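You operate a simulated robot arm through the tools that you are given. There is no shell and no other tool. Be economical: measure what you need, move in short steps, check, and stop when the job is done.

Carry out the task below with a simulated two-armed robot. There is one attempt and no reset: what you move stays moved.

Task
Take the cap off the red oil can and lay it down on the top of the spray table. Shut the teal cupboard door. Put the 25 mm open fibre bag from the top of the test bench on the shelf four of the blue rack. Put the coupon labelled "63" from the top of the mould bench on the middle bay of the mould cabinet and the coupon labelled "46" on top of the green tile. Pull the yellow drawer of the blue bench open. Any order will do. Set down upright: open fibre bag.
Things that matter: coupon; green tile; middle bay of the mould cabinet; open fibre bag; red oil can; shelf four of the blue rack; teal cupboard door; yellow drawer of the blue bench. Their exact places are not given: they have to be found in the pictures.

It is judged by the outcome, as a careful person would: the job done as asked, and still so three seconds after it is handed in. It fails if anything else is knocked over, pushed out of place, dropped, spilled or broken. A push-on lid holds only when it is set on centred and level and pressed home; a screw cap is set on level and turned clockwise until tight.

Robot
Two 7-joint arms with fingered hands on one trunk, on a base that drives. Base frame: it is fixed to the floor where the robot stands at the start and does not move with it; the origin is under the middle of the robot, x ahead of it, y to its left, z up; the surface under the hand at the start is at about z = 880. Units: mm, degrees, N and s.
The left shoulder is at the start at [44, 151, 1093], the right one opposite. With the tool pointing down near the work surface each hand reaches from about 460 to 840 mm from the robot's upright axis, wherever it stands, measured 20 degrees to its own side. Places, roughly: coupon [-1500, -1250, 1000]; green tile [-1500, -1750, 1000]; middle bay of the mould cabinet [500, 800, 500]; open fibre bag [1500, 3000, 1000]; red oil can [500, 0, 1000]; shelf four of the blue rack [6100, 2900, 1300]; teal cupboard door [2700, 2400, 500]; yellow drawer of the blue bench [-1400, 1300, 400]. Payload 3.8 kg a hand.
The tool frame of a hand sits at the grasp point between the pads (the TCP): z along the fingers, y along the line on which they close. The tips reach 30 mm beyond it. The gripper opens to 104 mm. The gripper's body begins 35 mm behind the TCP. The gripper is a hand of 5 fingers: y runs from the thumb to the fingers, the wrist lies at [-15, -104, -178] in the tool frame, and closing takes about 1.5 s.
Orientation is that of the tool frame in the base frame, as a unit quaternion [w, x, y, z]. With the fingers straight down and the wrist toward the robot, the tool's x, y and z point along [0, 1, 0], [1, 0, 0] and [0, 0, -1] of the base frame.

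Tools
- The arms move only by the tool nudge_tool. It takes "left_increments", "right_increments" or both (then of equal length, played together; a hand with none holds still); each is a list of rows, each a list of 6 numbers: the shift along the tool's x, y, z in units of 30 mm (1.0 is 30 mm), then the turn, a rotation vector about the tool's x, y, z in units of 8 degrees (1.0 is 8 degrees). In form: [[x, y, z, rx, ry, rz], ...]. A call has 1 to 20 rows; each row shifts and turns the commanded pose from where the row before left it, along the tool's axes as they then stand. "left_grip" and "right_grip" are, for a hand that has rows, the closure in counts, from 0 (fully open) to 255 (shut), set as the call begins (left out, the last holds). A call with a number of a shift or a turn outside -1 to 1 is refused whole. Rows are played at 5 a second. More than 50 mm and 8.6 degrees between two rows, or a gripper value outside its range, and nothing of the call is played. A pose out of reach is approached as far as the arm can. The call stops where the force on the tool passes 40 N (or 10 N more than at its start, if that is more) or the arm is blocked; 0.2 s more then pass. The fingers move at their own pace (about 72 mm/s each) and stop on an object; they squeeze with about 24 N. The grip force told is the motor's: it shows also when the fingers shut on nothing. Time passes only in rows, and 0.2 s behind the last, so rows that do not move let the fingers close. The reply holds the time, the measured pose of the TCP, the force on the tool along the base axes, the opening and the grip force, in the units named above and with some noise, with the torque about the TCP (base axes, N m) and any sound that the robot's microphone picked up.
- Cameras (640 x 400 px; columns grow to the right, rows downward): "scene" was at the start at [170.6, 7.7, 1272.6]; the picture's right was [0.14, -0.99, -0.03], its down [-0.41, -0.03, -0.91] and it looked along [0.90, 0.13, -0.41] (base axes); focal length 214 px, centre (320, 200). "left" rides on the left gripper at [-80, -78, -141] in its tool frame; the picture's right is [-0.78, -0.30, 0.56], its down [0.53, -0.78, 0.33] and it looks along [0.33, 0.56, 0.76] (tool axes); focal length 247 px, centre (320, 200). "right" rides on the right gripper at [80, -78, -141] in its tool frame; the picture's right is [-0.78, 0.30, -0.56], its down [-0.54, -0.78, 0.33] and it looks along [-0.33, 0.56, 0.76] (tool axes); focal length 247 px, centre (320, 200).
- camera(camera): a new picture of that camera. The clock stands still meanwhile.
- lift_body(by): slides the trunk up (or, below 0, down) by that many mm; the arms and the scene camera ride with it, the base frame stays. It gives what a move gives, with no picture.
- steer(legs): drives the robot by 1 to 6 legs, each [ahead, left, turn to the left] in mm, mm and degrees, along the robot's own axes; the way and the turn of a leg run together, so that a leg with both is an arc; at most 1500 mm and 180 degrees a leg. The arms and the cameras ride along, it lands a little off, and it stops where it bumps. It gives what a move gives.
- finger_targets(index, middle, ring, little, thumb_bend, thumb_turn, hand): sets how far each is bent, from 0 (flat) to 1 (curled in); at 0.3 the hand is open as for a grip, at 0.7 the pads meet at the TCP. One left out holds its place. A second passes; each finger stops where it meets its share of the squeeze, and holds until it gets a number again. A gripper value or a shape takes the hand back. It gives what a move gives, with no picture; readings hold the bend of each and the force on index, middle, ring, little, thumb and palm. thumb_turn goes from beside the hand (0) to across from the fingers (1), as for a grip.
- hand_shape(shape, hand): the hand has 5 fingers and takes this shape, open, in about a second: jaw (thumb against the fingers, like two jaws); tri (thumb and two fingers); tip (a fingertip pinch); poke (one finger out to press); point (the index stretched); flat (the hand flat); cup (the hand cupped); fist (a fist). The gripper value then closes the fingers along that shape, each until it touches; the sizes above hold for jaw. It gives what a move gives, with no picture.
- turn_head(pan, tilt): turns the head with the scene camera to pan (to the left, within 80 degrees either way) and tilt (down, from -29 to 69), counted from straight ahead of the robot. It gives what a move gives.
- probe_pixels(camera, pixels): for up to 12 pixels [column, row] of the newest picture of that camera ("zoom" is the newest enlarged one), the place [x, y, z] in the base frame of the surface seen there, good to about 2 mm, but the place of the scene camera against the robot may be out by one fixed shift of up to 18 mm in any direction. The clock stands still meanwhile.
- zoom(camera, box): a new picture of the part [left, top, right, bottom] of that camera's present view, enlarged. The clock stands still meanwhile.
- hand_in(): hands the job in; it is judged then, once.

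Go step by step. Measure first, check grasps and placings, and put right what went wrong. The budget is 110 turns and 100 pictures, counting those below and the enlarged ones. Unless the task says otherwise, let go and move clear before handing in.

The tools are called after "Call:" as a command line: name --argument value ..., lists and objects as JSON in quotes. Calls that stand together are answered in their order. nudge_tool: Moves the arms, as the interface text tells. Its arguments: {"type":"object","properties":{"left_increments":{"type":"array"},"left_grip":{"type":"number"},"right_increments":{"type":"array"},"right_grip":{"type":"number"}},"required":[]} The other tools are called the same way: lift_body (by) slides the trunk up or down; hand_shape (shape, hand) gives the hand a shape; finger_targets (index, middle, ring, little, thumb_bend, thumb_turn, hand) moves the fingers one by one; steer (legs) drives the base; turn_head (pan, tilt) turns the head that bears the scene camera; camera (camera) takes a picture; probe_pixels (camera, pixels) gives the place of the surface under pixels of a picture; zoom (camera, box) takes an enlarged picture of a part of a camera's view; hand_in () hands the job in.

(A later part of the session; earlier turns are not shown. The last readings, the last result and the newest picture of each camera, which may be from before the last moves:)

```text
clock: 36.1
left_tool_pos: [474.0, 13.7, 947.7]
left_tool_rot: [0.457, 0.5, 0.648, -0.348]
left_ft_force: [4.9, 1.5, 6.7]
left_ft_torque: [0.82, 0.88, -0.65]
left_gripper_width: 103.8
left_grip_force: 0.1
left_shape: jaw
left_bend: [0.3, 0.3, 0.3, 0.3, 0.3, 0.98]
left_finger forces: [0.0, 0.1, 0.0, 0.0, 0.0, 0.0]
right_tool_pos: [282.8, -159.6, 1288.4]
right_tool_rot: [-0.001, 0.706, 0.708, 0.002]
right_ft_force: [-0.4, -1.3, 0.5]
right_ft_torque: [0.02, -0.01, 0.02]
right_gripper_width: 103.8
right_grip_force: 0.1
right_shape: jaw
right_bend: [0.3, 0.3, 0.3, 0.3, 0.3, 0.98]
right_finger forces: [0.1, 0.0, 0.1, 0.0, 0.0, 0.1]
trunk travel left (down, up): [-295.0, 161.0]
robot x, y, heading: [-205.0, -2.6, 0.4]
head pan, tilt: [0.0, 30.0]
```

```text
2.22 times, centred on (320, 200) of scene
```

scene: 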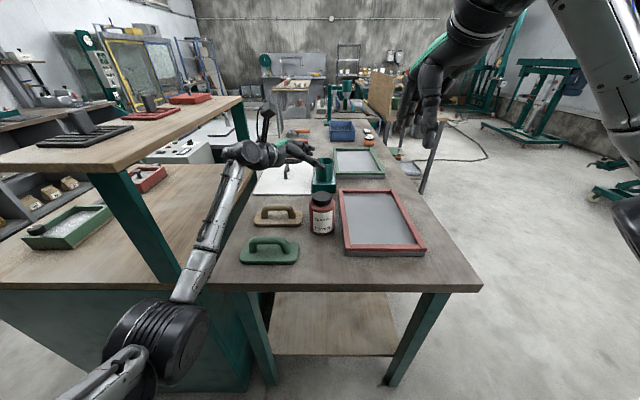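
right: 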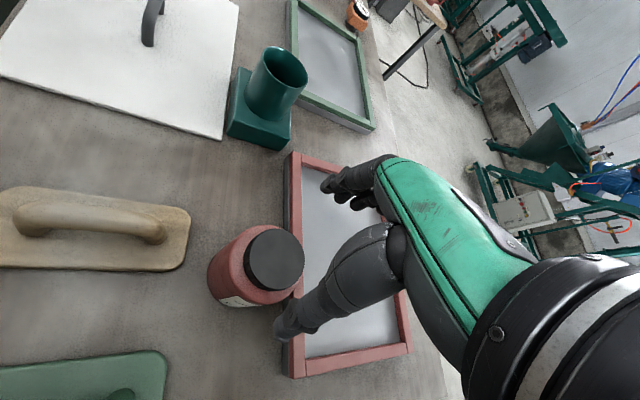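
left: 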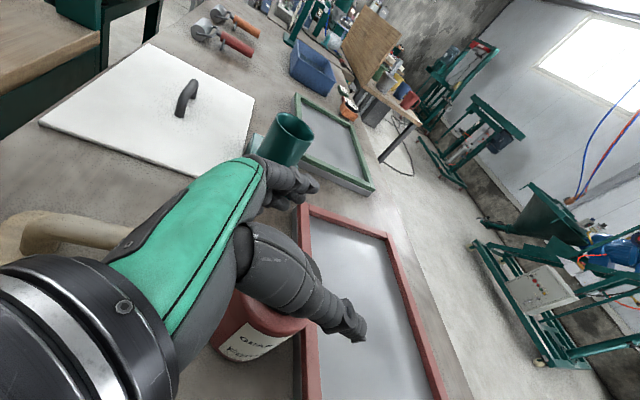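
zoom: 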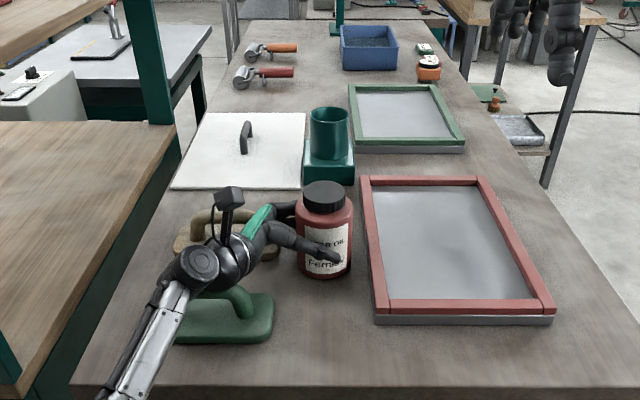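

A light contact (8 N) suggests the wrist just touches the green handle; I raise 9 mm and then close the left hand on the can.

Call:
nudge_tool --left_increments '[[-0.28, 0, -0.1, 0, 0, 0], [0, 0, 0, 0, 0, 0]]'

Call:
camera --camera "left"

Call:
zoom --camera "scene" --box '[230, 170, 390, 290]'

```text
clock: 36.7
left_tool_pos: [471.5, 11.9, 950.1]
left_tool_rot: [0.453, 0.499, 0.65, -0.351]
left_ft_force: [0.6, 0.2, 0.3]
left_ft_torque: [0.0, 0.02, 0.01]
left_gripper_width: 103.9
left_grip_force: 0.0
left_shape: jaw
left_bend: [0.3, 0.3, 0.3, 0.3, 0.3, 0.98]
left_finger forces: [0.0, 0.0, 0.0, 0.0, 0.0, 0.1]
right_tool_pos: [284.7, -157.3, 1287.4]
right_tool_rot: [0.0, 0.707, 0.707, 0.0]
right_ft_force: [0.7, -1.0, -0.6]
right_ft_torque: [0.0, 0.01, 0.0]
right_gripper_width: 103.5
right_grip_force: 0.0
right_shape: jaw
right_bend: [0.3, 0.3, 0.3, 0.3, 0.3, 0.98]
right_finger forces: [0.0, 0.1, 0.0, 0.0, 0.0, 0.0]
trunk travel left (down, up): [-295.0, 161.0]
robot x, y, heading: [-201.5, -2.1, 0.3]
head pan, tilt: [0.0, 30.0]
```

```text
75 pictures are left
```

left: 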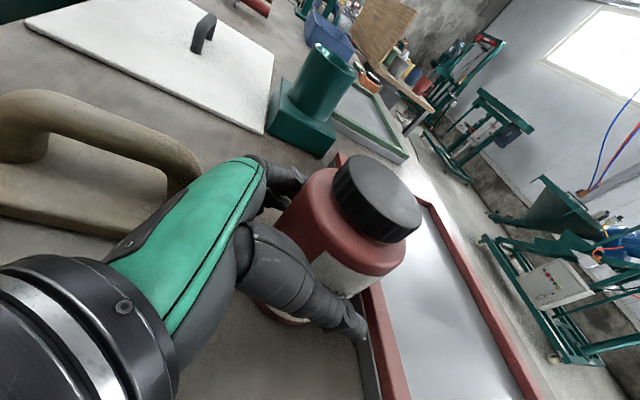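

```text
3.33 times, centred on (310, 230) of scene
```

zoom: 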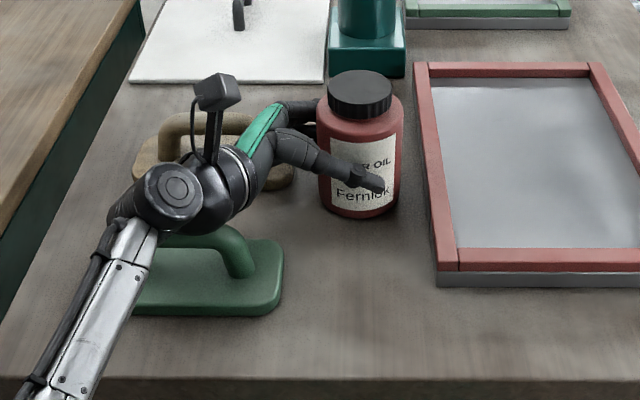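

The can sits well between thumb and fingers. Closing the left hand.

Call:
nudge_tool --left_increments '[[0, 0, 0, 0, 0, 0], [0, 0, 0, 0, 0, 0], [0, 0, 0, 0, 0, 0], [0, 0, 0, 0, 0, 0], [0, 0, 0, 0, 0, 0], [0, 0, 0, 0, 0, 0], [0, 0, 0, 0, 0, 0]]' --left_grip 255

Call:
camera --camera "left"

```text
clock: 38.3
left_tool_pos: [473.2, 14.0, 951.3]
left_tool_rot: [0.454, 0.499, 0.65, -0.35]
left_ft_force: [-1.1, -0.2, 0.8]
left_ft_torque: [0.04, 0.01, -0.01]
left_gripper_width: 77.3
left_grip_force: 24.1
left_shape: jaw
left_bend: [0.27, 0.35, 0.33, 0.36, 0.57, 0.99]
left_finger forces: [12.1, 6.4, 2.8, 0.1, 21.5, 0.0]
right_tool_pos: [285.0, -159.5, 1288.0]
right_tool_rot: [-0.001, 0.706, 0.708, 0.0]
right_ft_force: [1.0, -0.2, -0.8]
right_ft_torque: [0.0, -0.01, 0.0]
right_gripper_width: 103.8
right_grip_force: 0.0
right_shape: jaw
right_bend: [0.3, 0.3, 0.3, 0.3, 0.3, 0.98]
right_finger forces: [0.1, 0.0, 0.1, 0.0, 0.0, 0.0]
trunk travel left (down, up): [-295.0, 161.0]
robot x, y, heading: [-206.6, -5.0, 0.1]
head pan, tilt: [0.0, 30.0]
```

```text
73 pictures are left
```

left: 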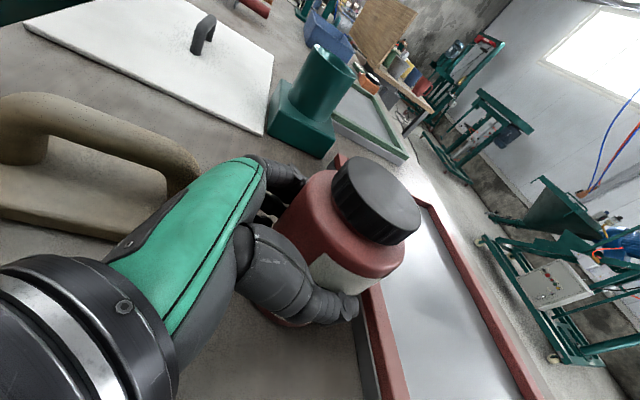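

The can is firmly held (21 N). I probe the cap top now for the right hand and move the right hand above it.

Call:
probe_pixels --camera "left" --pixels '[[384, 200], [352, 168], [418, 222], [405, 172], [365, 225], [385, 237], [340, 205]]'

Call:
nudge_tool --right_increments '[[0.9, 0.8, 0, 0, 0, 0], [0.9, 0.8, 0, 0, 0, 0], [0.9, 0.8, 0, 0, 0, 0], [0.9, 0.8, 0, 0, 0, 0], [0.9, 0.8, 0, 0, 0, 0], [0.6, 0.8, 0, 0, 0, 0], [0, 0.8, 0.6, 0, 0, 0], [0, 0.8, 0.6, 0, 0, 0], [0, 0, 1, 0, 0, 0], [0, 0, 1, 0, 0, 0], [0, 0, 1, 0, 0, 0], [0, 0, 1, 0, 0, 0]]'

Call:
camera --camera "right"

```text
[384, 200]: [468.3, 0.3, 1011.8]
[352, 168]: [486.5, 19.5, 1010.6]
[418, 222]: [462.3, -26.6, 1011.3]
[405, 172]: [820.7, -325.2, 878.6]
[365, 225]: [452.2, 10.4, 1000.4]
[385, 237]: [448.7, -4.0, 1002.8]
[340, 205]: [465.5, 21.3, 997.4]
```

```text
clock: 40.9
left_tool_pos: [472.5, 13.6, 950.3]
left_tool_rot: [0.454, 0.499, 0.649, -0.351]
left_ft_force: [0.6, -0.1, -0.8]
left_ft_torque: [0.02, 0.01, 0.01]
left_gripper_width: 77.3
left_grip_force: 23.8
left_shape: jaw
left_bend: [0.27, 0.35, 0.33, 0.36, 0.57, 0.99]
left_finger forces: [12.3, 6.5, 2.9, 0.0, 21.7, 0.0]
right_tool_pos: [476.8, -4.8, 1130.4]
right_tool_rot: [-0.002, 0.707, 0.707, 0.001]
right_ft_force: [0.8, -0.1, -0.4]
right_ft_torque: [0.01, -0.03, 0.03]
right_gripper_width: 103.9
right_grip_force: 0.0
right_shape: jaw
right_bend: [0.3, 0.3, 0.3, 0.3, 0.3, 0.98]
right_finger forces: [0.0, 0.1, 0.1, 0.1, 0.1, 0.0]
trunk travel left (down, up): [-295.0, 161.0]
robot x, y, heading: [-201.3, -5.0, -0.2]
head pan, tilt: [0.0, 30.0]
```

```text
72 pictures are left
```

right: 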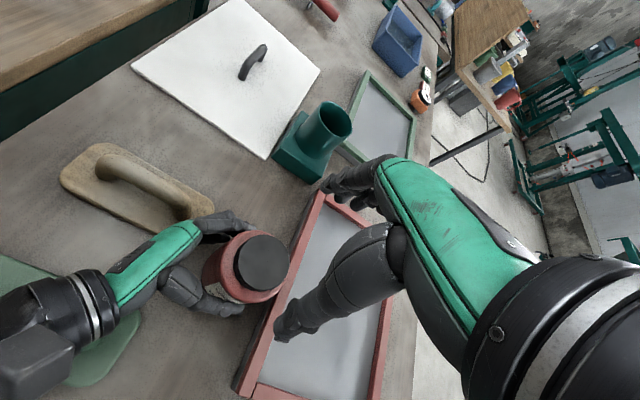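

Right hand is above; cap seen at (263,262). Probing its rim from this camera for exact centring.

Call:
probe_pixels --camera "right" --pixels '[[263, 262], [240, 262], [287, 262], [263, 240], [263, 287]]'

Call:
zoom --camera "right" --box '[190, 190, 350, 340]'

```text
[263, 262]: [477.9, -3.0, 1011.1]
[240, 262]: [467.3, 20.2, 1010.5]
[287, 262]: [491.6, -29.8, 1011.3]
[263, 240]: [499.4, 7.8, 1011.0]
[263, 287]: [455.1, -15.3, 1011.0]
```

```text
2.67 times, centred on (270, 265) of right
```

zoom: 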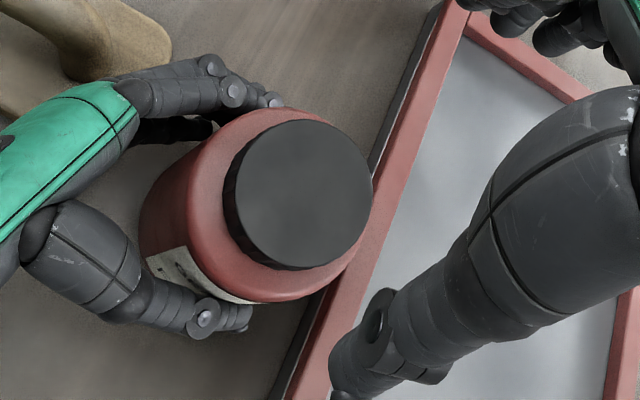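

Cap centre ≈(478,-4). I descend to z≈1030, close, then turn counter-clockwise.

Call:
nudge_tool --right_increments '[[0.03, 0.05, 0.85, 0, 0, 0], [0, 0, 0.85, 0, 0, 0], [0, 0, 0.85, 0, 0, 0], [0, 0, 0.8, 0, 0, 0], [0, 0, 0, 0, 0, 0]]'

Call:
nudge_tool --right_increments '[[0, 0, 0, 0, 0, 0], [0, 0, 0, 0, 0, 0], [0, 0, 0, 0, 0, 0], [0, 0, 0, 0, 0, 0], [0, 0, 0, 0, 0, 0], [0, 0, 0, 0, 0, 0], [0, 0, 0, 0, 0, 0]]' --right_grip 255

Call:
nudge_tool --right_increments '[[0, 0, 0, 0, 0, -1], [0, 0, 0, 0, 0, -1], [0, 0, 0, 0, 0, -1], [0, 0, 0, 0, 0, -1], [0, 0, 0, 0, 0, -1], [0, 0, 0, 0, 0, -1], [0, 0, 0, 0, 0, -1], [0, 0, 0, 0, 0, -1]]'

Call:
camera --camera "left"

```text
clock: 42.1
left_tool_pos: [473.5, 13.2, 950.6]
left_tool_rot: [0.454, 0.499, 0.65, -0.35]
left_ft_force: [0.5, -0.1, 0.7]
left_ft_torque: [0.05, 0.03, -0.03]
left_gripper_width: 77.2
left_grip_force: 24.3
left_shape: jaw
left_bend: [0.27, 0.35, 0.33, 0.36, 0.57, 0.99]
left_finger forces: [12.2, 6.4, 2.9, 0.0, 21.7, 0.0]
right_tool_pos: [476.8, -4.5, 1029.9]
right_tool_rot: [0.0, 0.706, 0.708, -0.002]
right_ft_force: [-0.8, -0.9, 0.6]
right_ft_torque: [0.04, 0.01, 0.01]
right_gripper_width: 103.7
right_grip_force: 0.0
right_shape: jaw
right_bend: [0.3, 0.3, 0.3, 0.3, 0.3, 0.98]
right_finger forces: [0.1, 0.0, 0.0, 0.0, 0.1, 0.0]
trunk travel left (down, up): [-295.0, 161.0]
robot x, y, heading: [-204.2, -2.3, 0.1]
head pan, tilt: [0.0, 30.0]
```

```text
clock: 43.7
left_tool_pos: [473.3, 13.5, 950.7]
left_tool_rot: [0.454, 0.499, 0.649, -0.351]
left_ft_force: [3.9, -0.6, -0.6]
left_ft_torque: [0.03, 0.05, 0.07]
left_gripper_width: 77.1
left_grip_force: 23.9
left_shape: jaw
left_bend: [0.27, 0.35, 0.33, 0.36, 0.57, 0.99]
left_finger forces: [13.8, 7.3, 3.2, 0.1, 21.3, 0.1]
right_tool_pos: [477.7, -4.8, 1031.8]
right_tool_rot: [0.0, 0.707, 0.708, -0.002]
right_ft_force: [-3.2, 0.7, -0.3]
right_ft_torque: [0.04, 0.15, -0.01]
right_gripper_width: 52.4
right_grip_force: 24.5
right_shape: jaw
right_bend: [0.74, 0.43, 0.45, 0.43, 0.71, 1.0]
right_finger forces: [12.0, 6.8, 0.0, 0.0, 21.1, 0.0]
trunk travel left (down, up): [-295.0, 161.0]
robot x, y, heading: [-202.1, 0.5, 0.2]
head pan, tilt: [0.0, 30.0]
```

```text
clock: 45.5
left_tool_pos: [472.7, 12.2, 951.9]
left_tool_rot: [0.454, 0.501, 0.648, -0.349]
left_ft_force: [-8.8, 5.3, 4.1]
left_ft_torque: [-0.01, -0.27, -0.05]
left_gripper_width: 76.5
left_grip_force: 24.5
left_shape: jaw
left_bend: [0.27, 0.35, 0.32, 0.36, 0.56, 1.0]
left_finger forces: [10.7, 6.1, 2.8, 0.0, 25.6, 0.0]
right_tool_pos: [470.2, -5.8, 1032.3]
right_tool_rot: [0.003, 0.224, 0.974, 0.001]
right_ft_force: [8.1, -4.3, 2.1]
right_ft_torque: [-0.14, -0.17, -0.08]
right_gripper_width: 52.6
right_grip_force: 24.3
right_shape: jaw
right_bend: [0.74, 0.43, 0.45, 0.43, 0.71, 1.0]
right_finger forces: [12.7, 8.9, 2.0, 0.0, 23.5, 0.0]
right hand out of reach, approached as far as the arm can: row 8
trunk travel left (down, up): [-295.0, 161.0]
robot x, y, heading: [-204.0, 0.3, 0.0]
head pan, tilt: [0.0, 30.0]
```

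```text
70 pictures are left
```

left: 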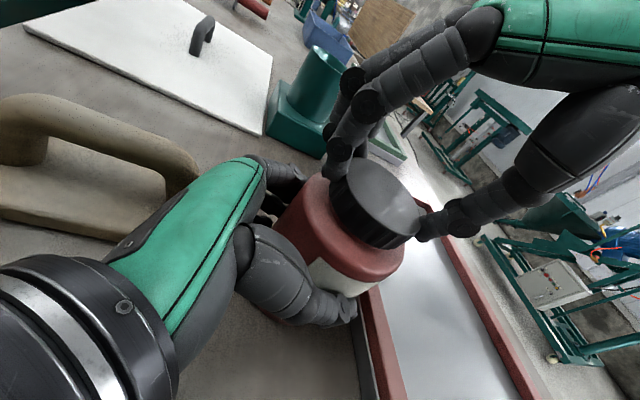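

The cap side turned ~60° with the label unmoved. I regrip and turn again another ~72°.

Call:
nudge_tool --right_increments '[[0, 0, 0, 0, 0, 0], [0, 0, 0, 0, 0, 0], [0, 0, 0, 0, 0, 0], [0, 0, 0, 0, 0, 0], [0, 0, 0, 0, 0, 1], [0, 0, 0, 0, 0, 1], [0, 0, 0, 0, 0, 1], [0, 0, 0, 0, 0, 1], [0, 0, 0, 0, 0, 1], [0, 0, 0, 0, 0, 1], [0, 0, 0, 0, 0, 1], [0, 0, 0, 0, 0, 1], [0, 0, 0, 0, 0, 1], [0, 0, 0, 0, 0, 0]]' --right_grip 0

Call:
camera --camera "left"

```text
clock: 48.5
left_tool_pos: [472.9, 13.8, 951.0]
left_tool_rot: [0.453, 0.5, 0.65, -0.35]
left_ft_force: [-0.5, 1.0, 1.0]
left_ft_torque: [0.09, 0.02, 0.0]
left_gripper_width: 76.5
left_grip_force: 23.7
left_shape: jaw
left_bend: [0.27, 0.35, 0.33, 0.36, 0.57, 0.99]
left_finger forces: [12.6, 6.5, 3.1, 0.1, 22.3, 0.1]
right_tool_pos: [469.9, -5.2, 1030.1]
right_tool_rot: [0.0, 0.755, 0.656, 0.0]
right_ft_force: [0.7, -0.2, 0.6]
right_ft_torque: [-0.01, -0.04, 0.0]
right_gripper_width: 103.6
right_grip_force: 0.1
right_shape: jaw
right_bend: [0.3, 0.3, 0.3, 0.3, 0.3, 0.98]
right_finger forces: [0.0, 0.0, 0.0, 0.0, 0.0, 0.0]
trunk travel left (down, up): [-295.0, 161.0]
robot x, y, heading: [-200.2, -2.8, 0.2]
head pan, tilt: [0.0, 30.0]
```

```text
69 pictures are left
```

left: 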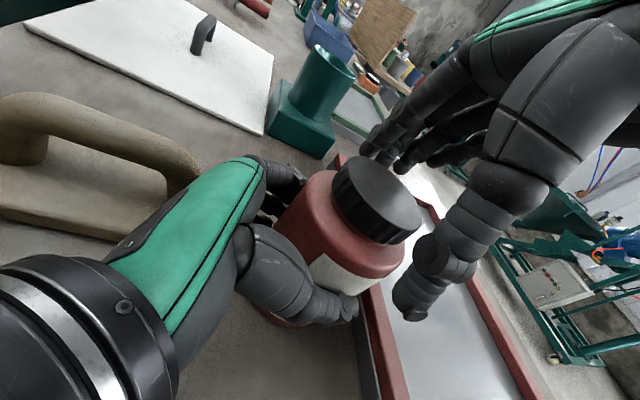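

Recentring by +8 mm in x, closing, and turning 64° again.

Call:
nudge_tool --right_increments '[[0.04, 0.27, 0, 0, 0, 1], [0, 0, 0, 0, 0, 0]]'

Call:
nudge_tool --right_increments '[[0, 0, 0, 0, 0, 0], [0, 0, 0, 0, 0, 0], [0, 0, 0, 0, 0, 0], [0, 0, 0, 0, 0, 0], [0, 0, 0, 0, 0, 0], [0, 0, 0, 0, 0, 0], [0, 0, 0, 0, 0, 0], [0, 0, 0, 0, 0, -1], [0, 0, 0, 0, 0, -1], [0, 0, 0, 0, 0, -1], [0, 0, 0, 0, 0, -1], [0, 0, 0, 0, 0, -1], [0, 0, 0, 0, 0, -1], [0, 0, 0, 0, 0, -1], [0, 0, 0, 0, 0, -1]]' --right_grip 255

Call:
nudge_tool --right_increments '[[0, 0, -0.2, 0, 0, 0], [0, 0, -0.2, 0, 0, 0]]'

Call:
camera --camera "left"

```text
clock: 49.1
left_tool_pos: [474.6, 11.8, 950.0]
left_tool_rot: [0.454, 0.5, 0.65, -0.349]
left_ft_force: [-0.9, 0.5, 0.3]
left_ft_torque: [0.07, 0.0, -0.01]
left_gripper_width: 76.6
left_grip_force: 24.0
left_shape: jaw
left_bend: [0.27, 0.35, 0.33, 0.36, 0.57, 0.99]
left_finger forces: [12.6, 6.5, 3.1, 0.0, 22.3, 0.1]
right_tool_pos: [478.3, -5.9, 1030.4]
right_tool_rot: [-0.002, 0.799, 0.602, 0.0]
right_ft_force: [0.4, 0.4, 0.2]
right_ft_torque: [0.01, 0.02, 0.01]
right_gripper_width: 103.9
right_grip_force: 0.1
right_shape: jaw
right_bend: [0.3, 0.3, 0.3, 0.3, 0.3, 0.98]
right_finger forces: [0.0, 0.0, 0.0, 0.0, 0.0, 0.0]
trunk travel left (down, up): [-295.0, 161.0]
robot x, y, heading: [-202.6, 0.6, 0.3]
head pan, tilt: [0.0, 30.0]
```

```text
clock: 52.3
left_tool_pos: [473.0, 12.9, 950.7]
left_tool_rot: [0.454, 0.5, 0.649, -0.351]
left_ft_force: [-1.1, 4.7, 0.5]
left_ft_torque: [0.08, -0.06, 0.14]
left_gripper_width: 76.8
left_grip_force: 23.7
left_shape: jaw
left_bend: [0.27, 0.35, 0.33, 0.36, 0.57, 0.99]
left_finger forces: [13.0, 7.1, 3.2, 0.1, 22.4, 0.0]
right_tool_pos: [478.3, -4.9, 1030.7]
right_tool_rot: [-0.002, 0.357, 0.934, 0.001]
right_ft_force: [1.0, -5.6, 1.1]
right_ft_torque: [-0.22, 0.08, -0.07]
right_gripper_width: 52.9
right_grip_force: 24.1
right_shape: jaw
right_bend: [0.74, 0.44, 0.46, 0.44, 0.7, 1.0]
right_finger forces: [11.7, 7.5, 0.1, 0.0, 21.7, 0.0]
trunk travel left (down, up): [-295.0, 161.0]
robot x, y, heading: [-204.8, -4.5, 0.4]
head pan, tilt: [0.0, 30.0]
```

```text
clock: 52.9
left_tool_pos: [473.9, 11.4, 955.4]
left_tool_rot: [0.457, 0.5, 0.647, -0.35]
left_ft_force: [-3.3, 1.9, 13.0]
left_ft_torque: [-0.16, -0.35, -0.01]
left_gripper_width: 76.9
left_grip_force: 23.9
left_shape: jaw
left_bend: [0.27, 0.35, 0.33, 0.36, 0.57, 0.98]
left_finger forces: [11.4, 5.8, 2.4, 0.0, 23.1, 0.0]
right_tool_pos: [477.7, -6.3, 1039.3]
right_tool_rot: [-0.002, 0.357, 0.934, -0.001]
right_ft_force: [3.5, -2.5, -15.9]
right_ft_torque: [-0.14, 0.04, 0.0]
right_gripper_width: 52.6
right_grip_force: 23.7
right_shape: jaw
right_bend: [0.74, 0.44, 0.46, 0.44, 0.7, 1.0]
right_finger forces: [14.5, 9.0, 0.0, 0.1, 19.9, 0.0]
trunk travel left (down, up): [-295.0, 161.0]
robot x, y, heading: [-203.2, -5.7, 0.1]
head pan, tilt: [0.0, 30.0]
```

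```text
68 pictures are left
```

left: 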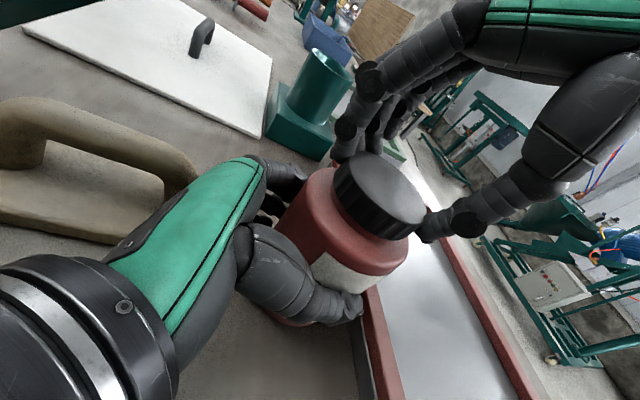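

The cap is not free yet (lifting moved both by 4 mm). I lower back and do two more regrip-and-turn cycles.

Call:
nudge_tool --right_increments '[[0, 0, 0.2, 0, 0, 0], [0, 0, 0.2, 0, 0, 0], [0, 0, 0, 0, 0, 0]]'

Call:
nudge_tool --right_increments '[[0, 0, 0, 0, 0, 0], [0, 0, 0, 0, 0, 0], [0, 0, 0, 0, 0, 0], [0, 0, 0, 0, 0, 0], [0, 0, 0, 0, 0, 1], [0, 0, 0, 0, 0, 1], [0, 0, 0, 0, 0, 1], [0, 0, 0, 0, 0, 1], [0, 0, 0, 0, 0, 1], [0, 0, 0, 0, 0, 1], [0, 0, 0, 0, 0, 1], [0, 0, 0, 0, 0, 1], [0, 0, 0, 0, 0, 0]]' --right_grip 0

Call:
nudge_tool --right_increments '[[0, 0, 0, 0, 0, 0], [0, 0, 0, 0, 0, 0], [0, 0, 0, 0, 0, 0], [0, 0, 0, 0, 0, 0], [0, 0, 0, 0, 0, 0], [0, 0, 0, 0, 0, 0], [0, 0, 0, 0, 0, 0], [0, 0, 0, 0, 0, -1], [0, 0, 0, 0, 0, -1], [0, 0, 0, 0, 0, -1], [0, 0, 0, 0, 0, -1], [0, 0, 0, 0, 0, -1], [0, 0, 0, 0, 0, -1], [0, 0, 0, 0, 0, -1], [0, 0, 0, 0, 0, -1]]' --right_grip 255

Call:
nudge_tool --right_increments '[[0, 0, 0, 0, 0, 0], [0, 0, 0, 0, 0, 0], [0, 0, 0, 0, 0, 0], [0, 0, 0, 0, 0, 0], [0, 0, 0, 0, 0, 1], [0, 0, 0, 0, 0, 1], [0, 0, 0, 0, 0, 1], [0, 0, 0, 0, 0, 1], [0, 0, 0, 0, 0, 1], [0, 0, 0, 0, 0, 1], [0, 0, 0, 0, 0, 1], [0, 0, 0, 0, 0, 1], [0, 0, 0, 0, 0, 0]]' --right_grip 0

Call:
zoom --camera "left" --box '[250, 130, 450, 310]'

Call:
nudge_tool --right_increments '[[0, 0, 0, 0, 0, 0], [0, 0, 0, 0, 0, 0], [0, 0, 0, 0, 0, 0], [0, 0, 0, 0, 0, 0], [0, 0, 0, 0, 0, 0], [0, 0, 0, 0, 0, 0], [0, 0, 0, 0, 0, 0], [0, 0, 0, 0, 0, -1], [0, 0, 0, 0, 0, -1], [0, 0, 0, 0, 0, -1], [0, 0, 0, 0, 0, -1], [0, 0, 0, 0, 0, -1], [0, 0, 0, 0, 0, -1], [0, 0, 0, 0, 0, -1], [0, 0, 0, 0, 0, -1]]' --right_grip 255

Call:
nudge_tool --right_increments '[[0, 0, -0.15, 0, 0, 0], [0, 0, -0.15, 0, 0, 0]]'

Call:
zoom --camera "left" --box '[250, 130, 450, 310]'

```text
clock: 53.7
left_tool_pos: [472.8, 13.3, 950.1]
left_tool_rot: [0.454, 0.499, 0.65, -0.35]
left_ft_force: [3.3, 2.9, 3.2]
left_ft_torque: [0.0, -0.14, 0.02]
left_gripper_width: 76.7
left_grip_force: 24.1
left_shape: jaw
left_bend: [0.27, 0.35, 0.33, 0.36, 0.57, 0.98]
left_finger forces: [13.8, 7.5, 3.4, 0.0, 21.2, 0.0]
right_tool_pos: [478.3, -5.5, 1032.3]
right_tool_rot: [0.001, 0.357, 0.934, 0.001]
right_ft_force: [-2.8, -3.7, 0.2]
right_ft_torque: [-0.29, 0.21, -0.04]
right_gripper_width: 52.8
right_grip_force: 24.2
right_shape: jaw
right_bend: [0.74, 0.44, 0.46, 0.44, 0.7, 1.0]
right_finger forces: [12.5, 7.5, 0.0, 0.0, 23.5, 0.1]
trunk travel left (down, up): [-295.0, 161.0]
robot x, y, heading: [-201.9, -3.6, 0.1]
head pan, tilt: [0.0, 30.0]
```

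```text
clock: 56.5
left_tool_pos: [473.9, 12.5, 950.6]
left_tool_rot: [0.454, 0.5, 0.649, -0.35]
left_ft_force: [-1.0, 0.3, -2.7]
left_ft_torque: [0.09, 0.05, 0.03]
left_gripper_width: 77.0
left_grip_force: 24.3
left_shape: jaw
left_bend: [0.27, 0.35, 0.33, 0.36, 0.57, 0.99]
left_finger forces: [12.6, 7.1, 3.3, 0.0, 23.1, 0.0]
right_tool_pos: [477.8, -5.8, 1030.6]
right_tool_rot: [0.0, 0.799, 0.601, 0.0]
right_ft_force: [0.0, -0.4, 0.6]
right_ft_torque: [-0.01, 0.02, -0.04]
right_gripper_width: 103.4
right_grip_force: 0.1
right_shape: jaw
right_bend: [0.3, 0.3, 0.3, 0.3, 0.3, 0.98]
right_finger forces: [0.0, 0.0, 0.0, 0.0, 0.1, 0.1]
trunk travel left (down, up): [-295.0, 161.0]
robot x, y, heading: [-206.2, -2.3, 0.2]
head pan, tilt: [0.0, 30.0]
```

```text
clock: 59.7
left_tool_pos: [472.9, 13.9, 951.4]
left_tool_rot: [0.455, 0.499, 0.649, -0.35]
left_ft_force: [-1.3, 4.6, -1.9]
left_ft_torque: [0.08, 0.01, 0.11]
left_gripper_width: 76.8
left_grip_force: 24.4
left_shape: jaw
left_bend: [0.27, 0.35, 0.33, 0.36, 0.57, 0.99]
left_finger forces: [12.8, 7.3, 3.4, 0.1, 22.9, 0.0]
right_tool_pos: [477.2, -5.3, 1030.0]
right_tool_rot: [0.0, 0.357, 0.934, 0.001]
right_ft_force: [-0.3, -3.3, 1.6]
right_ft_torque: [-0.17, 0.07, -0.02]
right_gripper_width: 52.5
right_grip_force: 23.9
right_shape: jaw
right_bend: [0.74, 0.44, 0.45, 0.43, 0.71, 1.0]
right_finger forces: [12.0, 7.2, 0.0, 0.0, 22.1, 0.0]
trunk travel left (down, up): [-295.0, 161.0]
robot x, y, heading: [-206.2, -4.4, 0.1]
head pan, tilt: [0.0, 30.0]
```

```text
clock: 62.5
left_tool_pos: [472.7, 13.2, 950.8]
left_tool_rot: [0.453, 0.5, 0.65, -0.35]
left_ft_force: [-0.4, -0.8, -2.2]
left_ft_torque: [0.1, -0.02, -0.04]
left_gripper_width: 76.7
left_grip_force: 23.6
left_shape: jaw
left_bend: [0.27, 0.35, 0.33, 0.36, 0.57, 0.99]
left_finger forces: [12.5, 7.1, 3.6, 0.1, 23.3, 0.1]
right_tool_pos: [478.3, -6.4, 1029.0]
right_tool_rot: [-0.001, 0.798, 0.602, 0.0]
right_ft_force: [0.4, -0.5, -0.1]
right_ft_torque: [0.01, -0.03, 0.02]
right_gripper_width: 103.7
right_grip_force: 0.0
right_shape: jaw
right_bend: [0.3, 0.3, 0.3, 0.3, 0.3, 0.98]
right_finger forces: [0.1, 0.0, 0.0, 0.0, 0.1, 0.0]
trunk travel left (down, up): [-295.0, 161.0]
robot x, y, heading: [-203.4, -1.8, 0.6]
head pan, tilt: [0.0, 30.0]
```

```text
2.22 times, centred on (350, 220) of left
```

zoom: 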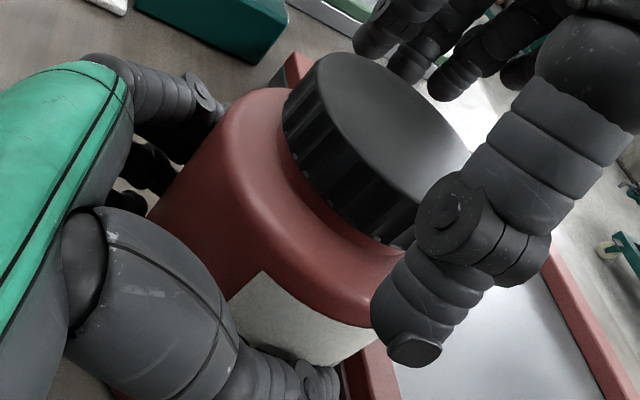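

```text
clock: 65.7
left_tool_pos: [472.3, 12.5, 950.9]
left_tool_rot: [0.455, 0.5, 0.649, -0.35]
left_ft_force: [-1.9, 4.9, -1.0]
left_ft_torque: [0.07, -0.04, 0.11]
left_gripper_width: 76.9
left_grip_force: 23.7
left_shape: jaw
left_bend: [0.27, 0.35, 0.33, 0.36, 0.57, 0.99]
left_finger forces: [12.5, 7.0, 3.5, 0.0, 23.1, 0.0]
right_tool_pos: [479.0, -4.9, 1030.0]
right_tool_rot: [0.0, 0.357, 0.934, 0.0]
right_ft_force: [0.7, -4.3, 0.4]
right_ft_torque: [-0.17, 0.02, -0.06]
right_gripper_width: 52.7
right_grip_force: 24.0
right_shape: jaw
right_bend: [0.74, 0.44, 0.46, 0.44, 0.71, 1.0]
right_finger forces: [12.0, 7.5, 0.0, 0.0, 21.6, 0.1]
trunk travel left (down, up): [-295.0, 161.0]
robot x, y, heading: [-203.8, -2.5, 0.0]
head pan, tilt: [0.0, 30.0]
```

```text
clock: 66.3
left_tool_pos: [474.6, 11.7, 953.5]
left_tool_rot: [0.456, 0.5, 0.648, -0.35]
left_ft_force: [-3.1, 1.3, 9.9]
left_ft_torque: [-0.12, -0.31, -0.04]
left_gripper_width: 76.8
left_grip_force: 23.9
left_shape: jaw
left_bend: [0.27, 0.35, 0.33, 0.36, 0.57, 0.98]
left_finger forces: [11.7, 6.4, 2.5, 0.0, 23.4, 0.0]
right_tool_pos: [478.0, -6.3, 1037.1]
right_tool_rot: [-0.003, 0.358, 0.934, -0.001]
right_ft_force: [3.7, -0.9, -12.8]
right_ft_torque: [-0.14, 0.02, -0.06]
right_gripper_width: 52.7
right_grip_force: 23.9
right_shape: jaw
right_bend: [0.74, 0.44, 0.46, 0.44, 0.71, 1.0]
right_finger forces: [13.3, 8.6, 0.1, 0.0, 20.3, 0.0]
trunk travel left (down, up): [-295.0, 161.0]
robot x, y, heading: [-206.0, -1.8, 0.1]
head pan, tilt: [0.0, 30.0]
```

```text
2.22 times, centred on (350, 220) of left
```

zoom: 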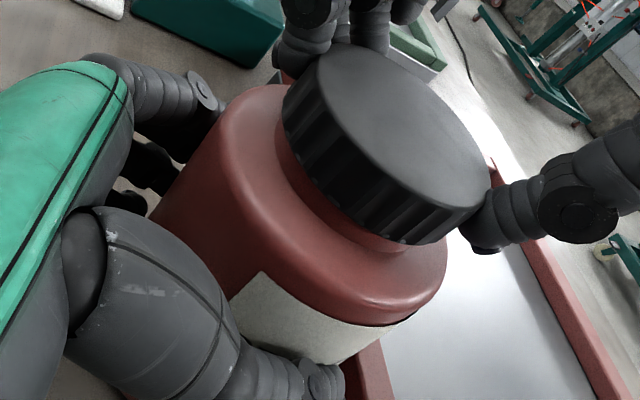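

A red neck is now visible under the cap, so it is unscrewing. Two more cycles.

Call:
nudge_tool --right_increments '[[0, 0, 0.22, 0, 0, 0], [0, 0, 0, 0, 0, 0]]'

Call:
nudge_tool --right_increments '[[0, 0, 0, 0, 0, 0], [0, 0, 0, 0, 0, 0], [0, 0, 0, 0, 0, 0], [0, 0, 0, 0, 0, 0], [0, 0, 0, 0, 0, 1], [0, 0, 0, 0, 0, 1], [0, 0, 0, 0, 0, 1], [0, 0, 0, 0, 0, 1], [0, 0, 0, 0, 0, 1], [0, 0, 0, 0, 0, 1], [0, 0, 0, 0, 0, 1], [0, 0, 0, 0, 0, 1], [0, 0, 0, 0, 0, 0]]' --right_grip 0

Call:
nudge_tool --right_increments '[[0, 0, 0, 0, 0, 0], [0, 0, 0, 0, 0, 0], [0, 0, 0, 0, 0, 0], [0, 0, 0, 0, 0, 0], [0, 0, 0, 0, 0, 0], [0, 0, 0, 0, 0, 0], [0, 0, 0, 0, 0, 0], [0, 0, 0, 0, 0, -1], [0, 0, 0, 0, 0, -1], [0, 0, 0, 0, 0, -1], [0, 0, 0, 0, 0, -1], [0, 0, 0, 0, 0, -1], [0, 0, 0, 0, 0, -1], [0, 0, 0, 0, 0, -1], [0, 0, 0, 0, 0, -1]]' --right_grip 255

Call:
nudge_tool --right_increments '[[0, 0, -0.15, 0, 0, 0], [0, 0, -0.15, 0, 0, 0]]'

Call:
zoom --camera "left" --box '[250, 130, 450, 310]'

```text
clock: 66.9
left_tool_pos: [473.5, 12.5, 950.6]
left_tool_rot: [0.453, 0.499, 0.65, -0.35]
left_ft_force: [-0.4, 2.2, 4.4]
left_ft_torque: [-0.02, -0.2, -0.01]
left_gripper_width: 77.0
left_grip_force: 23.6
left_shape: jaw
left_bend: [0.27, 0.35, 0.33, 0.36, 0.57, 0.98]
left_finger forces: [13.0, 6.9, 2.9, 0.0, 22.1, 0.1]
right_tool_pos: [478.7, -6.1, 1031.7]
right_tool_rot: [0.0, 0.358, 0.934, 0.001]
right_ft_force: [0.0, -2.9, -7.9]
right_ft_torque: [-0.2, 0.13, -0.01]
right_gripper_width: 52.6
right_grip_force: 24.1
right_shape: jaw
right_bend: [0.74, 0.44, 0.46, 0.44, 0.71, 1.0]
right_finger forces: [12.6, 7.5, 0.0, 0.0, 21.4, 0.0]
trunk travel left (down, up): [-295.0, 161.0]
robot x, y, heading: [-199.8, -1.4, 0.3]
head pan, tilt: [0.0, 30.0]
```

```text
clock: 69.7
left_tool_pos: [473.8, 12.5, 950.3]
left_tool_rot: [0.454, 0.499, 0.65, -0.35]
left_ft_force: [0.0, 0.0, -2.8]
left_ft_torque: [0.08, 0.03, 0.04]
left_gripper_width: 76.7
left_grip_force: 23.3
left_shape: jaw
left_bend: [0.27, 0.35, 0.33, 0.36, 0.57, 0.99]
left_finger forces: [12.8, 7.1, 3.1, 0.0, 23.2, 0.0]
right_tool_pos: [478.1, -6.4, 1032.6]
right_tool_rot: [0.0, 0.798, 0.602, 0.0]
right_ft_force: [0.5, 0.7, 0.1]
right_ft_torque: [0.01, 0.0, -0.03]
right_gripper_width: 103.5
right_grip_force: 0.1
right_shape: jaw
right_bend: [0.3, 0.3, 0.3, 0.3, 0.3, 0.98]
right_finger forces: [0.0, 0.0, 0.1, 0.0, 0.1, 0.1]
trunk travel left (down, up): [-295.0, 161.0]
robot x, y, heading: [-201.6, -0.5, 0.2]
head pan, tilt: [0.0, 30.0]
```

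```text
clock: 72.9
left_tool_pos: [473.4, 13.2, 951.2]
left_tool_rot: [0.454, 0.499, 0.649, -0.351]
left_ft_force: [-0.5, 2.6, -1.1]
left_ft_torque: [0.06, -0.01, 0.01]
left_gripper_width: 77.0
left_grip_force: 24.3
left_shape: jaw
left_bend: [0.27, 0.35, 0.33, 0.36, 0.57, 0.99]
left_finger forces: [12.7, 7.1, 3.1, 0.0, 22.9, 0.0]
right_tool_pos: [478.6, -6.5, 1032.0]
right_tool_rot: [-0.001, 0.357, 0.934, 0.001]
right_ft_force: [1.0, -1.5, 0.1]
right_ft_torque: [-0.04, 0.01, 0.03]
right_gripper_width: 52.1
right_grip_force: 23.9
right_shape: jaw
right_bend: [0.74, 0.44, 0.46, 0.43, 0.71, 1.0]
right_finger forces: [12.6, 7.5, 0.0, 0.0, 21.7, 0.0]
trunk travel left (down, up): [-295.0, 161.0]
robot x, y, heading: [-205.2, -1.7, 0.0]
head pan, tilt: [0.0, 30.0]
```

```text
clock: 73.5
left_tool_pos: [472.6, 12.3, 950.1]
left_tool_rot: [0.455, 0.499, 0.649, -0.35]
left_ft_force: [-0.7, 2.9, 0.6]
left_ft_torque: [0.08, 0.0, 0.02]
left_gripper_width: 76.9
left_grip_force: 23.2
left_shape: jaw
left_bend: [0.27, 0.35, 0.33, 0.36, 0.57, 0.99]
left_finger forces: [12.8, 7.2, 3.1, 0.0, 22.6, 0.0]
right_tool_pos: [478.5, -5.4, 1041.4]
right_tool_rot: [-0.001, 0.358, 0.934, 0.0]
right_ft_force: [-0.9, -0.6, -1.3]
right_ft_torque: [0.0, 0.01, 0.02]
right_gripper_width: 52.5
right_grip_force: 24.3
right_shape: jaw
right_bend: [0.74, 0.44, 0.46, 0.43, 0.71, 1.0]
right_finger forces: [12.8, 7.5, 0.0, 0.0, 21.6, 0.0]
trunk travel left (down, up): [-295.0, 161.0]
robot x, y, heading: [-202.7, -4.3, 0.1]
head pan, tilt: [0.0, 30.0]
```

```text
2.22 times, centred on (350, 220) of left
```

zoom: 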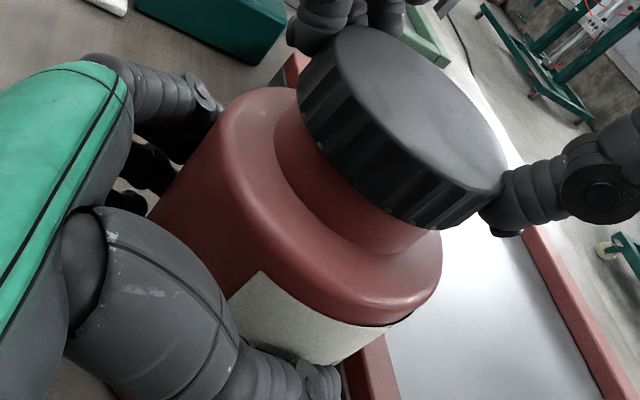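

The cap is free (no load on the left hand while lifting). I raise it, carry it to the bare spot in front of the can at about (330,-15), and go down to z≈950.

Call:
nudge_tool --right_increments '[[0, 0, -1, 0, 0, 0], [0, 0, -1, 0, 0, 0], [0, 0, -1, 0, 0, 1], [0, 0, 0, 0, 0, 1], [0, 0, 0, 0, 0, 1], [0, 0, 0, 0, 0, 1], [0, 0, 0, 0, 0, 1], [0, 0, 0, 0, 0, 1], [-0.06, -0.98, 0, 0, 0, 0], [-0.06, -0.98, 0, 0, 0, 0], [-0.06, -0.98, 0, 0, 0, 0], [-0.06, -0.98, 0, 0, 0, 0], [-0.06, -0.98, 0, 0, 0, 0], [0, 0, 1, 0, 0, 0], [0, 0, 1, 0, 0, 0], [0, 0, 1, 0, 0, 0], [0, 0, 1, 0, 0, 0], [0, 0, 1, 0, 0, 0]]'

Call:
camera --camera "scene"

Call:
camera --camera "right"

```text
clock: 77.3
left_tool_pos: [473.0, 12.0, 951.7]
left_tool_rot: [0.454, 0.5, 0.649, -0.35]
left_ft_force: [0.4, -1.4, -2.8]
left_ft_torque: [0.03, -0.03, -0.04]
left_gripper_width: 76.7
left_grip_force: 24.5
left_shape: jaw
left_bend: [0.27, 0.35, 0.32, 0.36, 0.57, 0.99]
left_finger forces: [12.5, 7.3, 3.5, 0.0, 23.4, 0.0]
right_tool_pos: [331.8, -14.6, 981.2]
right_tool_rot: [0.0, 0.706, 0.708, -0.001]
right_ft_force: [-0.1, 1.0, 0.0]
right_ft_torque: [0.05, -0.02, 0.0]
right_gripper_width: 52.0
right_grip_force: 23.8
right_shape: jaw
right_bend: [0.74, 0.44, 0.46, 0.43, 0.71, 1.0]
right_finger forces: [13.3, 7.4, 0.0, 0.1, 21.0, 0.0]
trunk travel left (down, up): [-295.0, 161.0]
robot x, y, heading: [-203.8, -0.1, 0.1]
head pan, tilt: [0.0, 30.0]
```

```text
64 pictures are left
```

scene: 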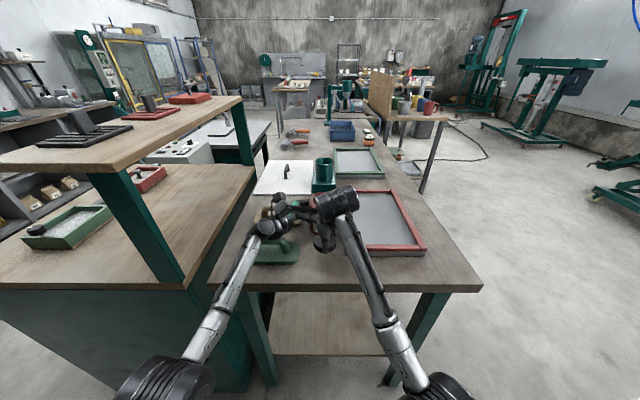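

```text
63 pictures are left
```

right: 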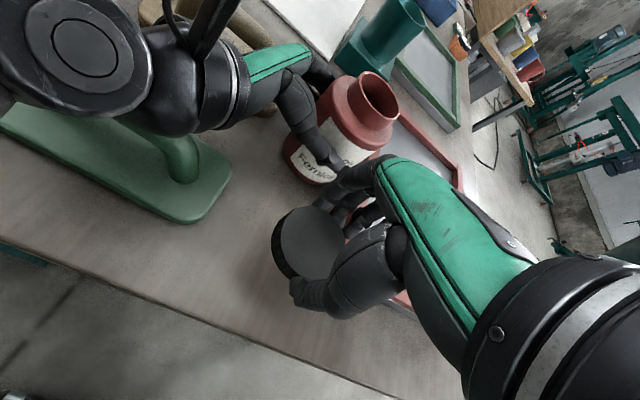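

The cap is in the right hand over bare table. Lowering in small steps until it touches.

Call:
nudge_tool --right_increments '[[0, 0, 0.8, 0, 0, 0], [0, 0, 0.6, 0, 0, 0], [0, 0, 0.15, 0, 0, 0], [0, 0, 0.15, 0, 0, 0], [0, 0, 0.15, 0, 0, 0]]'

Call:
camera --camera "right"

```text
clock: 78.5
left_tool_pos: [472.3, 13.5, 951.1]
left_tool_rot: [0.455, 0.5, 0.649, -0.351]
left_ft_force: [0.3, -0.5, -2.4]
left_ft_torque: [0.07, 0.02, 0.01]
left_gripper_width: 76.5
left_grip_force: 23.9
left_shape: jaw
left_bend: [0.27, 0.35, 0.32, 0.36, 0.57, 0.99]
left_finger forces: [12.6, 7.4, 3.5, 0.0, 23.3, 0.1]
right_tool_pos: [331.9, -13.5, 925.8]
right_tool_rot: [0.001, 0.706, 0.708, 0.0]
right_ft_force: [-0.3, -0.3, -1.3]
right_ft_torque: [-0.01, 0.01, -0.02]
right_gripper_width: 52.3
right_grip_force: 23.8
right_shape: jaw
right_bend: [0.74, 0.44, 0.46, 0.43, 0.71, 1.0]
right_finger forces: [13.3, 7.4, 0.1, 0.1, 21.0, 0.0]
trunk travel left (down, up): [-295.0, 161.0]
robot x, y, heading: [-200.1, -1.6, 0.4]
head pan, tilt: [0.0, 30.0]
```

```text
62 pictures are left
```

right: 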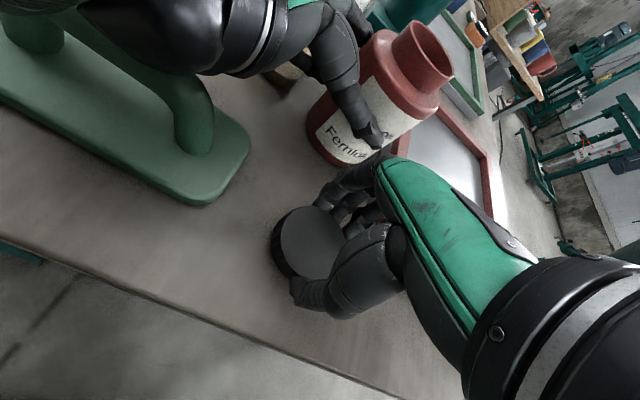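

No contact yet at z=925.8; continuing in 4 mm steps.

Call:
nudge_tool --right_increments '[[0, 0, 0.12, 0, 0, 0], [0, 0, 0.12, 0, 0, 0]]'

Call:
nudge_tool --right_increments '[[0, 0, 0.1, 0, 0, 0], [0, 0, 0, 0, 0, 0]]'

Call:
zoom --camera "right" --box '[220, 160, 400, 330]'

```text
clock: 79.1
left_tool_pos: [473.7, 12.5, 951.1]
left_tool_rot: [0.454, 0.5, 0.649, -0.351]
left_ft_force: [1.3, 0.0, -1.8]
left_ft_torque: [0.04, -0.01, 0.0]
left_gripper_width: 77.0
left_grip_force: 23.8
left_shape: jaw
left_bend: [0.27, 0.35, 0.32, 0.36, 0.57, 0.99]
left_finger forces: [12.6, 7.3, 3.5, 0.0, 23.3, 0.0]
right_tool_pos: [331.8, -15.4, 917.6]
right_tool_rot: [0.0, 0.706, 0.708, 0.0]
right_ft_force: [0.5, -0.8, -0.1]
right_ft_torque: [-0.03, -0.02, -0.04]
right_gripper_width: 52.3
right_grip_force: 23.9
right_shape: jaw
right_bend: [0.74, 0.44, 0.46, 0.43, 0.71, 1.0]
right_finger forces: [13.4, 7.3, 0.0, 0.0, 21.1, 0.0]
trunk travel left (down, up): [-295.0, 161.0]
robot x, y, heading: [-203.5, -1.5, 0.4]
head pan, tilt: [0.0, 30.0]
```

```text
clock: 79.7
left_tool_pos: [473.7, 12.2, 950.2]
left_tool_rot: [0.454, 0.499, 0.649, -0.351]
left_ft_force: [-0.4, 0.0, -1.7]
left_ft_torque: [0.06, 0.0, 0.0]
left_gripper_width: 76.9
left_grip_force: 23.8
left_shape: jaw
left_bend: [0.27, 0.35, 0.32, 0.36, 0.57, 0.99]
left_finger forces: [12.4, 7.2, 3.5, 0.0, 23.4, 0.1]
right_tool_pos: [331.4, -14.2, 916.0]
right_tool_rot: [-0.001, 0.707, 0.707, 0.0]
right_ft_force: [0.6, 0.4, 0.4]
right_ft_torque: [-0.04, -0.02, -0.02]
right_gripper_width: 52.3
right_grip_force: 24.3
right_shape: jaw
right_bend: [0.74, 0.44, 0.46, 0.43, 0.71, 1.0]
right_finger forces: [13.3, 7.4, 0.0, 0.1, 21.1, 0.0]
trunk travel left (down, up): [-295.0, 161.0]
robot x, y, heading: [-198.4, -3.3, 0.4]
head pan, tilt: [0.0, 30.0]
```

```text
2.35 times, centred on (310, 245) of right
```

zoom: 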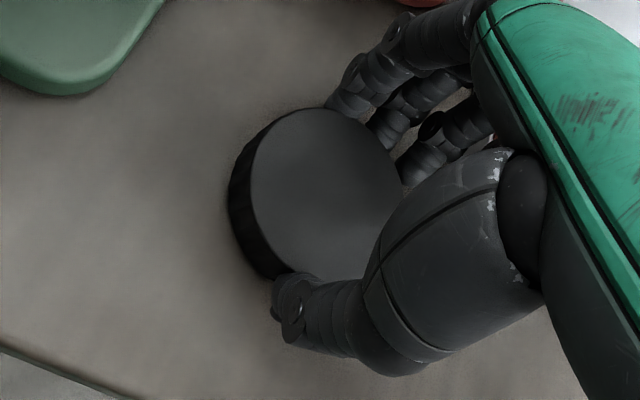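

Still no contact force; I probe cap top and table right beside it.

Call:
probe_pixels --camera "zoom" --pixels '[[320, 190], [270, 170], [330, 260], [245, 230], [150, 200], [220, 330], [50, 330], [15, 385]]'

```text
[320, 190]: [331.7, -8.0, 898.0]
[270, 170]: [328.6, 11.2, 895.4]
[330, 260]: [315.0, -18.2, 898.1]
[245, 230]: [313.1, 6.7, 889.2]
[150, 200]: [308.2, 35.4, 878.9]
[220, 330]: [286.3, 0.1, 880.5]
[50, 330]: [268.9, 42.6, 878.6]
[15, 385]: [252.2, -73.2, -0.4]
```

Cap top is at 898 with table at 879.5 — about at contact. Another couple of 2 mm steps watching force.

Call:
nudge_tool --right_increments '[[0, 0, 0.07, 0, 0, 0], [0, 0, 0, 0, 0, 0]]'

Call:
nudge_tool --right_increments '[[0, 0, 0.07, 0, 0, 0], [0, 0, 0, 0, 0, 0]]'

```text
clock: 80.3
left_tool_pos: [472.2, 13.6, 951.7]
left_tool_rot: [0.455, 0.499, 0.649, -0.35]
left_ft_force: [0.2, -0.6, -3.2]
left_ft_torque: [0.05, -0.02, 0.01]
left_gripper_width: 76.8
left_grip_force: 24.2
left_shape: jaw
left_bend: [0.27, 0.35, 0.32, 0.36, 0.57, 0.99]
left_finger forces: [12.6, 7.4, 3.5, 0.0, 23.2, 0.0]
right_tool_pos: [331.6, -14.6, 914.6]
right_tool_rot: [0.0, 0.706, 0.708, 0.0]
right_ft_force: [-0.5, -1.0, 4.1]
right_ft_torque: [0.0, -0.13, -0.01]
right_gripper_width: 52.4
right_grip_force: 24.4
right_shape: jaw
right_bend: [0.74, 0.44, 0.46, 0.43, 0.71, 1.0]
right_finger forces: [13.5, 7.5, 0.1, 0.1, 21.1, 0.0]
trunk travel left (down, up): [-295.0, 161.0]
robot x, y, heading: [-200.5, -0.3, 0.4]
head pan, tilt: [0.0, 30.0]
```

```text
clock: 80.9
left_tool_pos: [473.5, 12.4, 951.9]
left_tool_rot: [0.454, 0.5, 0.649, -0.35]
left_ft_force: [0.8, 0.2, -3.0]
left_ft_torque: [0.05, 0.03, -0.02]
left_gripper_width: 76.8
left_grip_force: 24.4
left_shape: jaw
left_bend: [0.27, 0.35, 0.33, 0.36, 0.57, 0.99]
left_finger forces: [12.5, 7.2, 3.3, 0.0, 23.1, 0.0]
right_tool_pos: [331.5, -14.4, 913.5]
right_tool_rot: [0.0, 0.706, 0.708, 0.002]
right_ft_force: [1.7, -1.0, 11.9]
right_ft_torque: [-0.01, -0.22, 0.0]
right_gripper_width: 52.5
right_grip_force: 23.3
right_shape: jaw
right_bend: [0.74, 0.44, 0.46, 0.43, 0.71, 1.0]
right_finger forces: [14.1, 8.3, 0.1, 0.0, 21.4, 0.1]
trunk travel left (down, up): [-295.0, 161.0]
robot x, y, heading: [-205.0, -4.2, -0.0]
head pan, tilt: [0.0, 30.0]
```

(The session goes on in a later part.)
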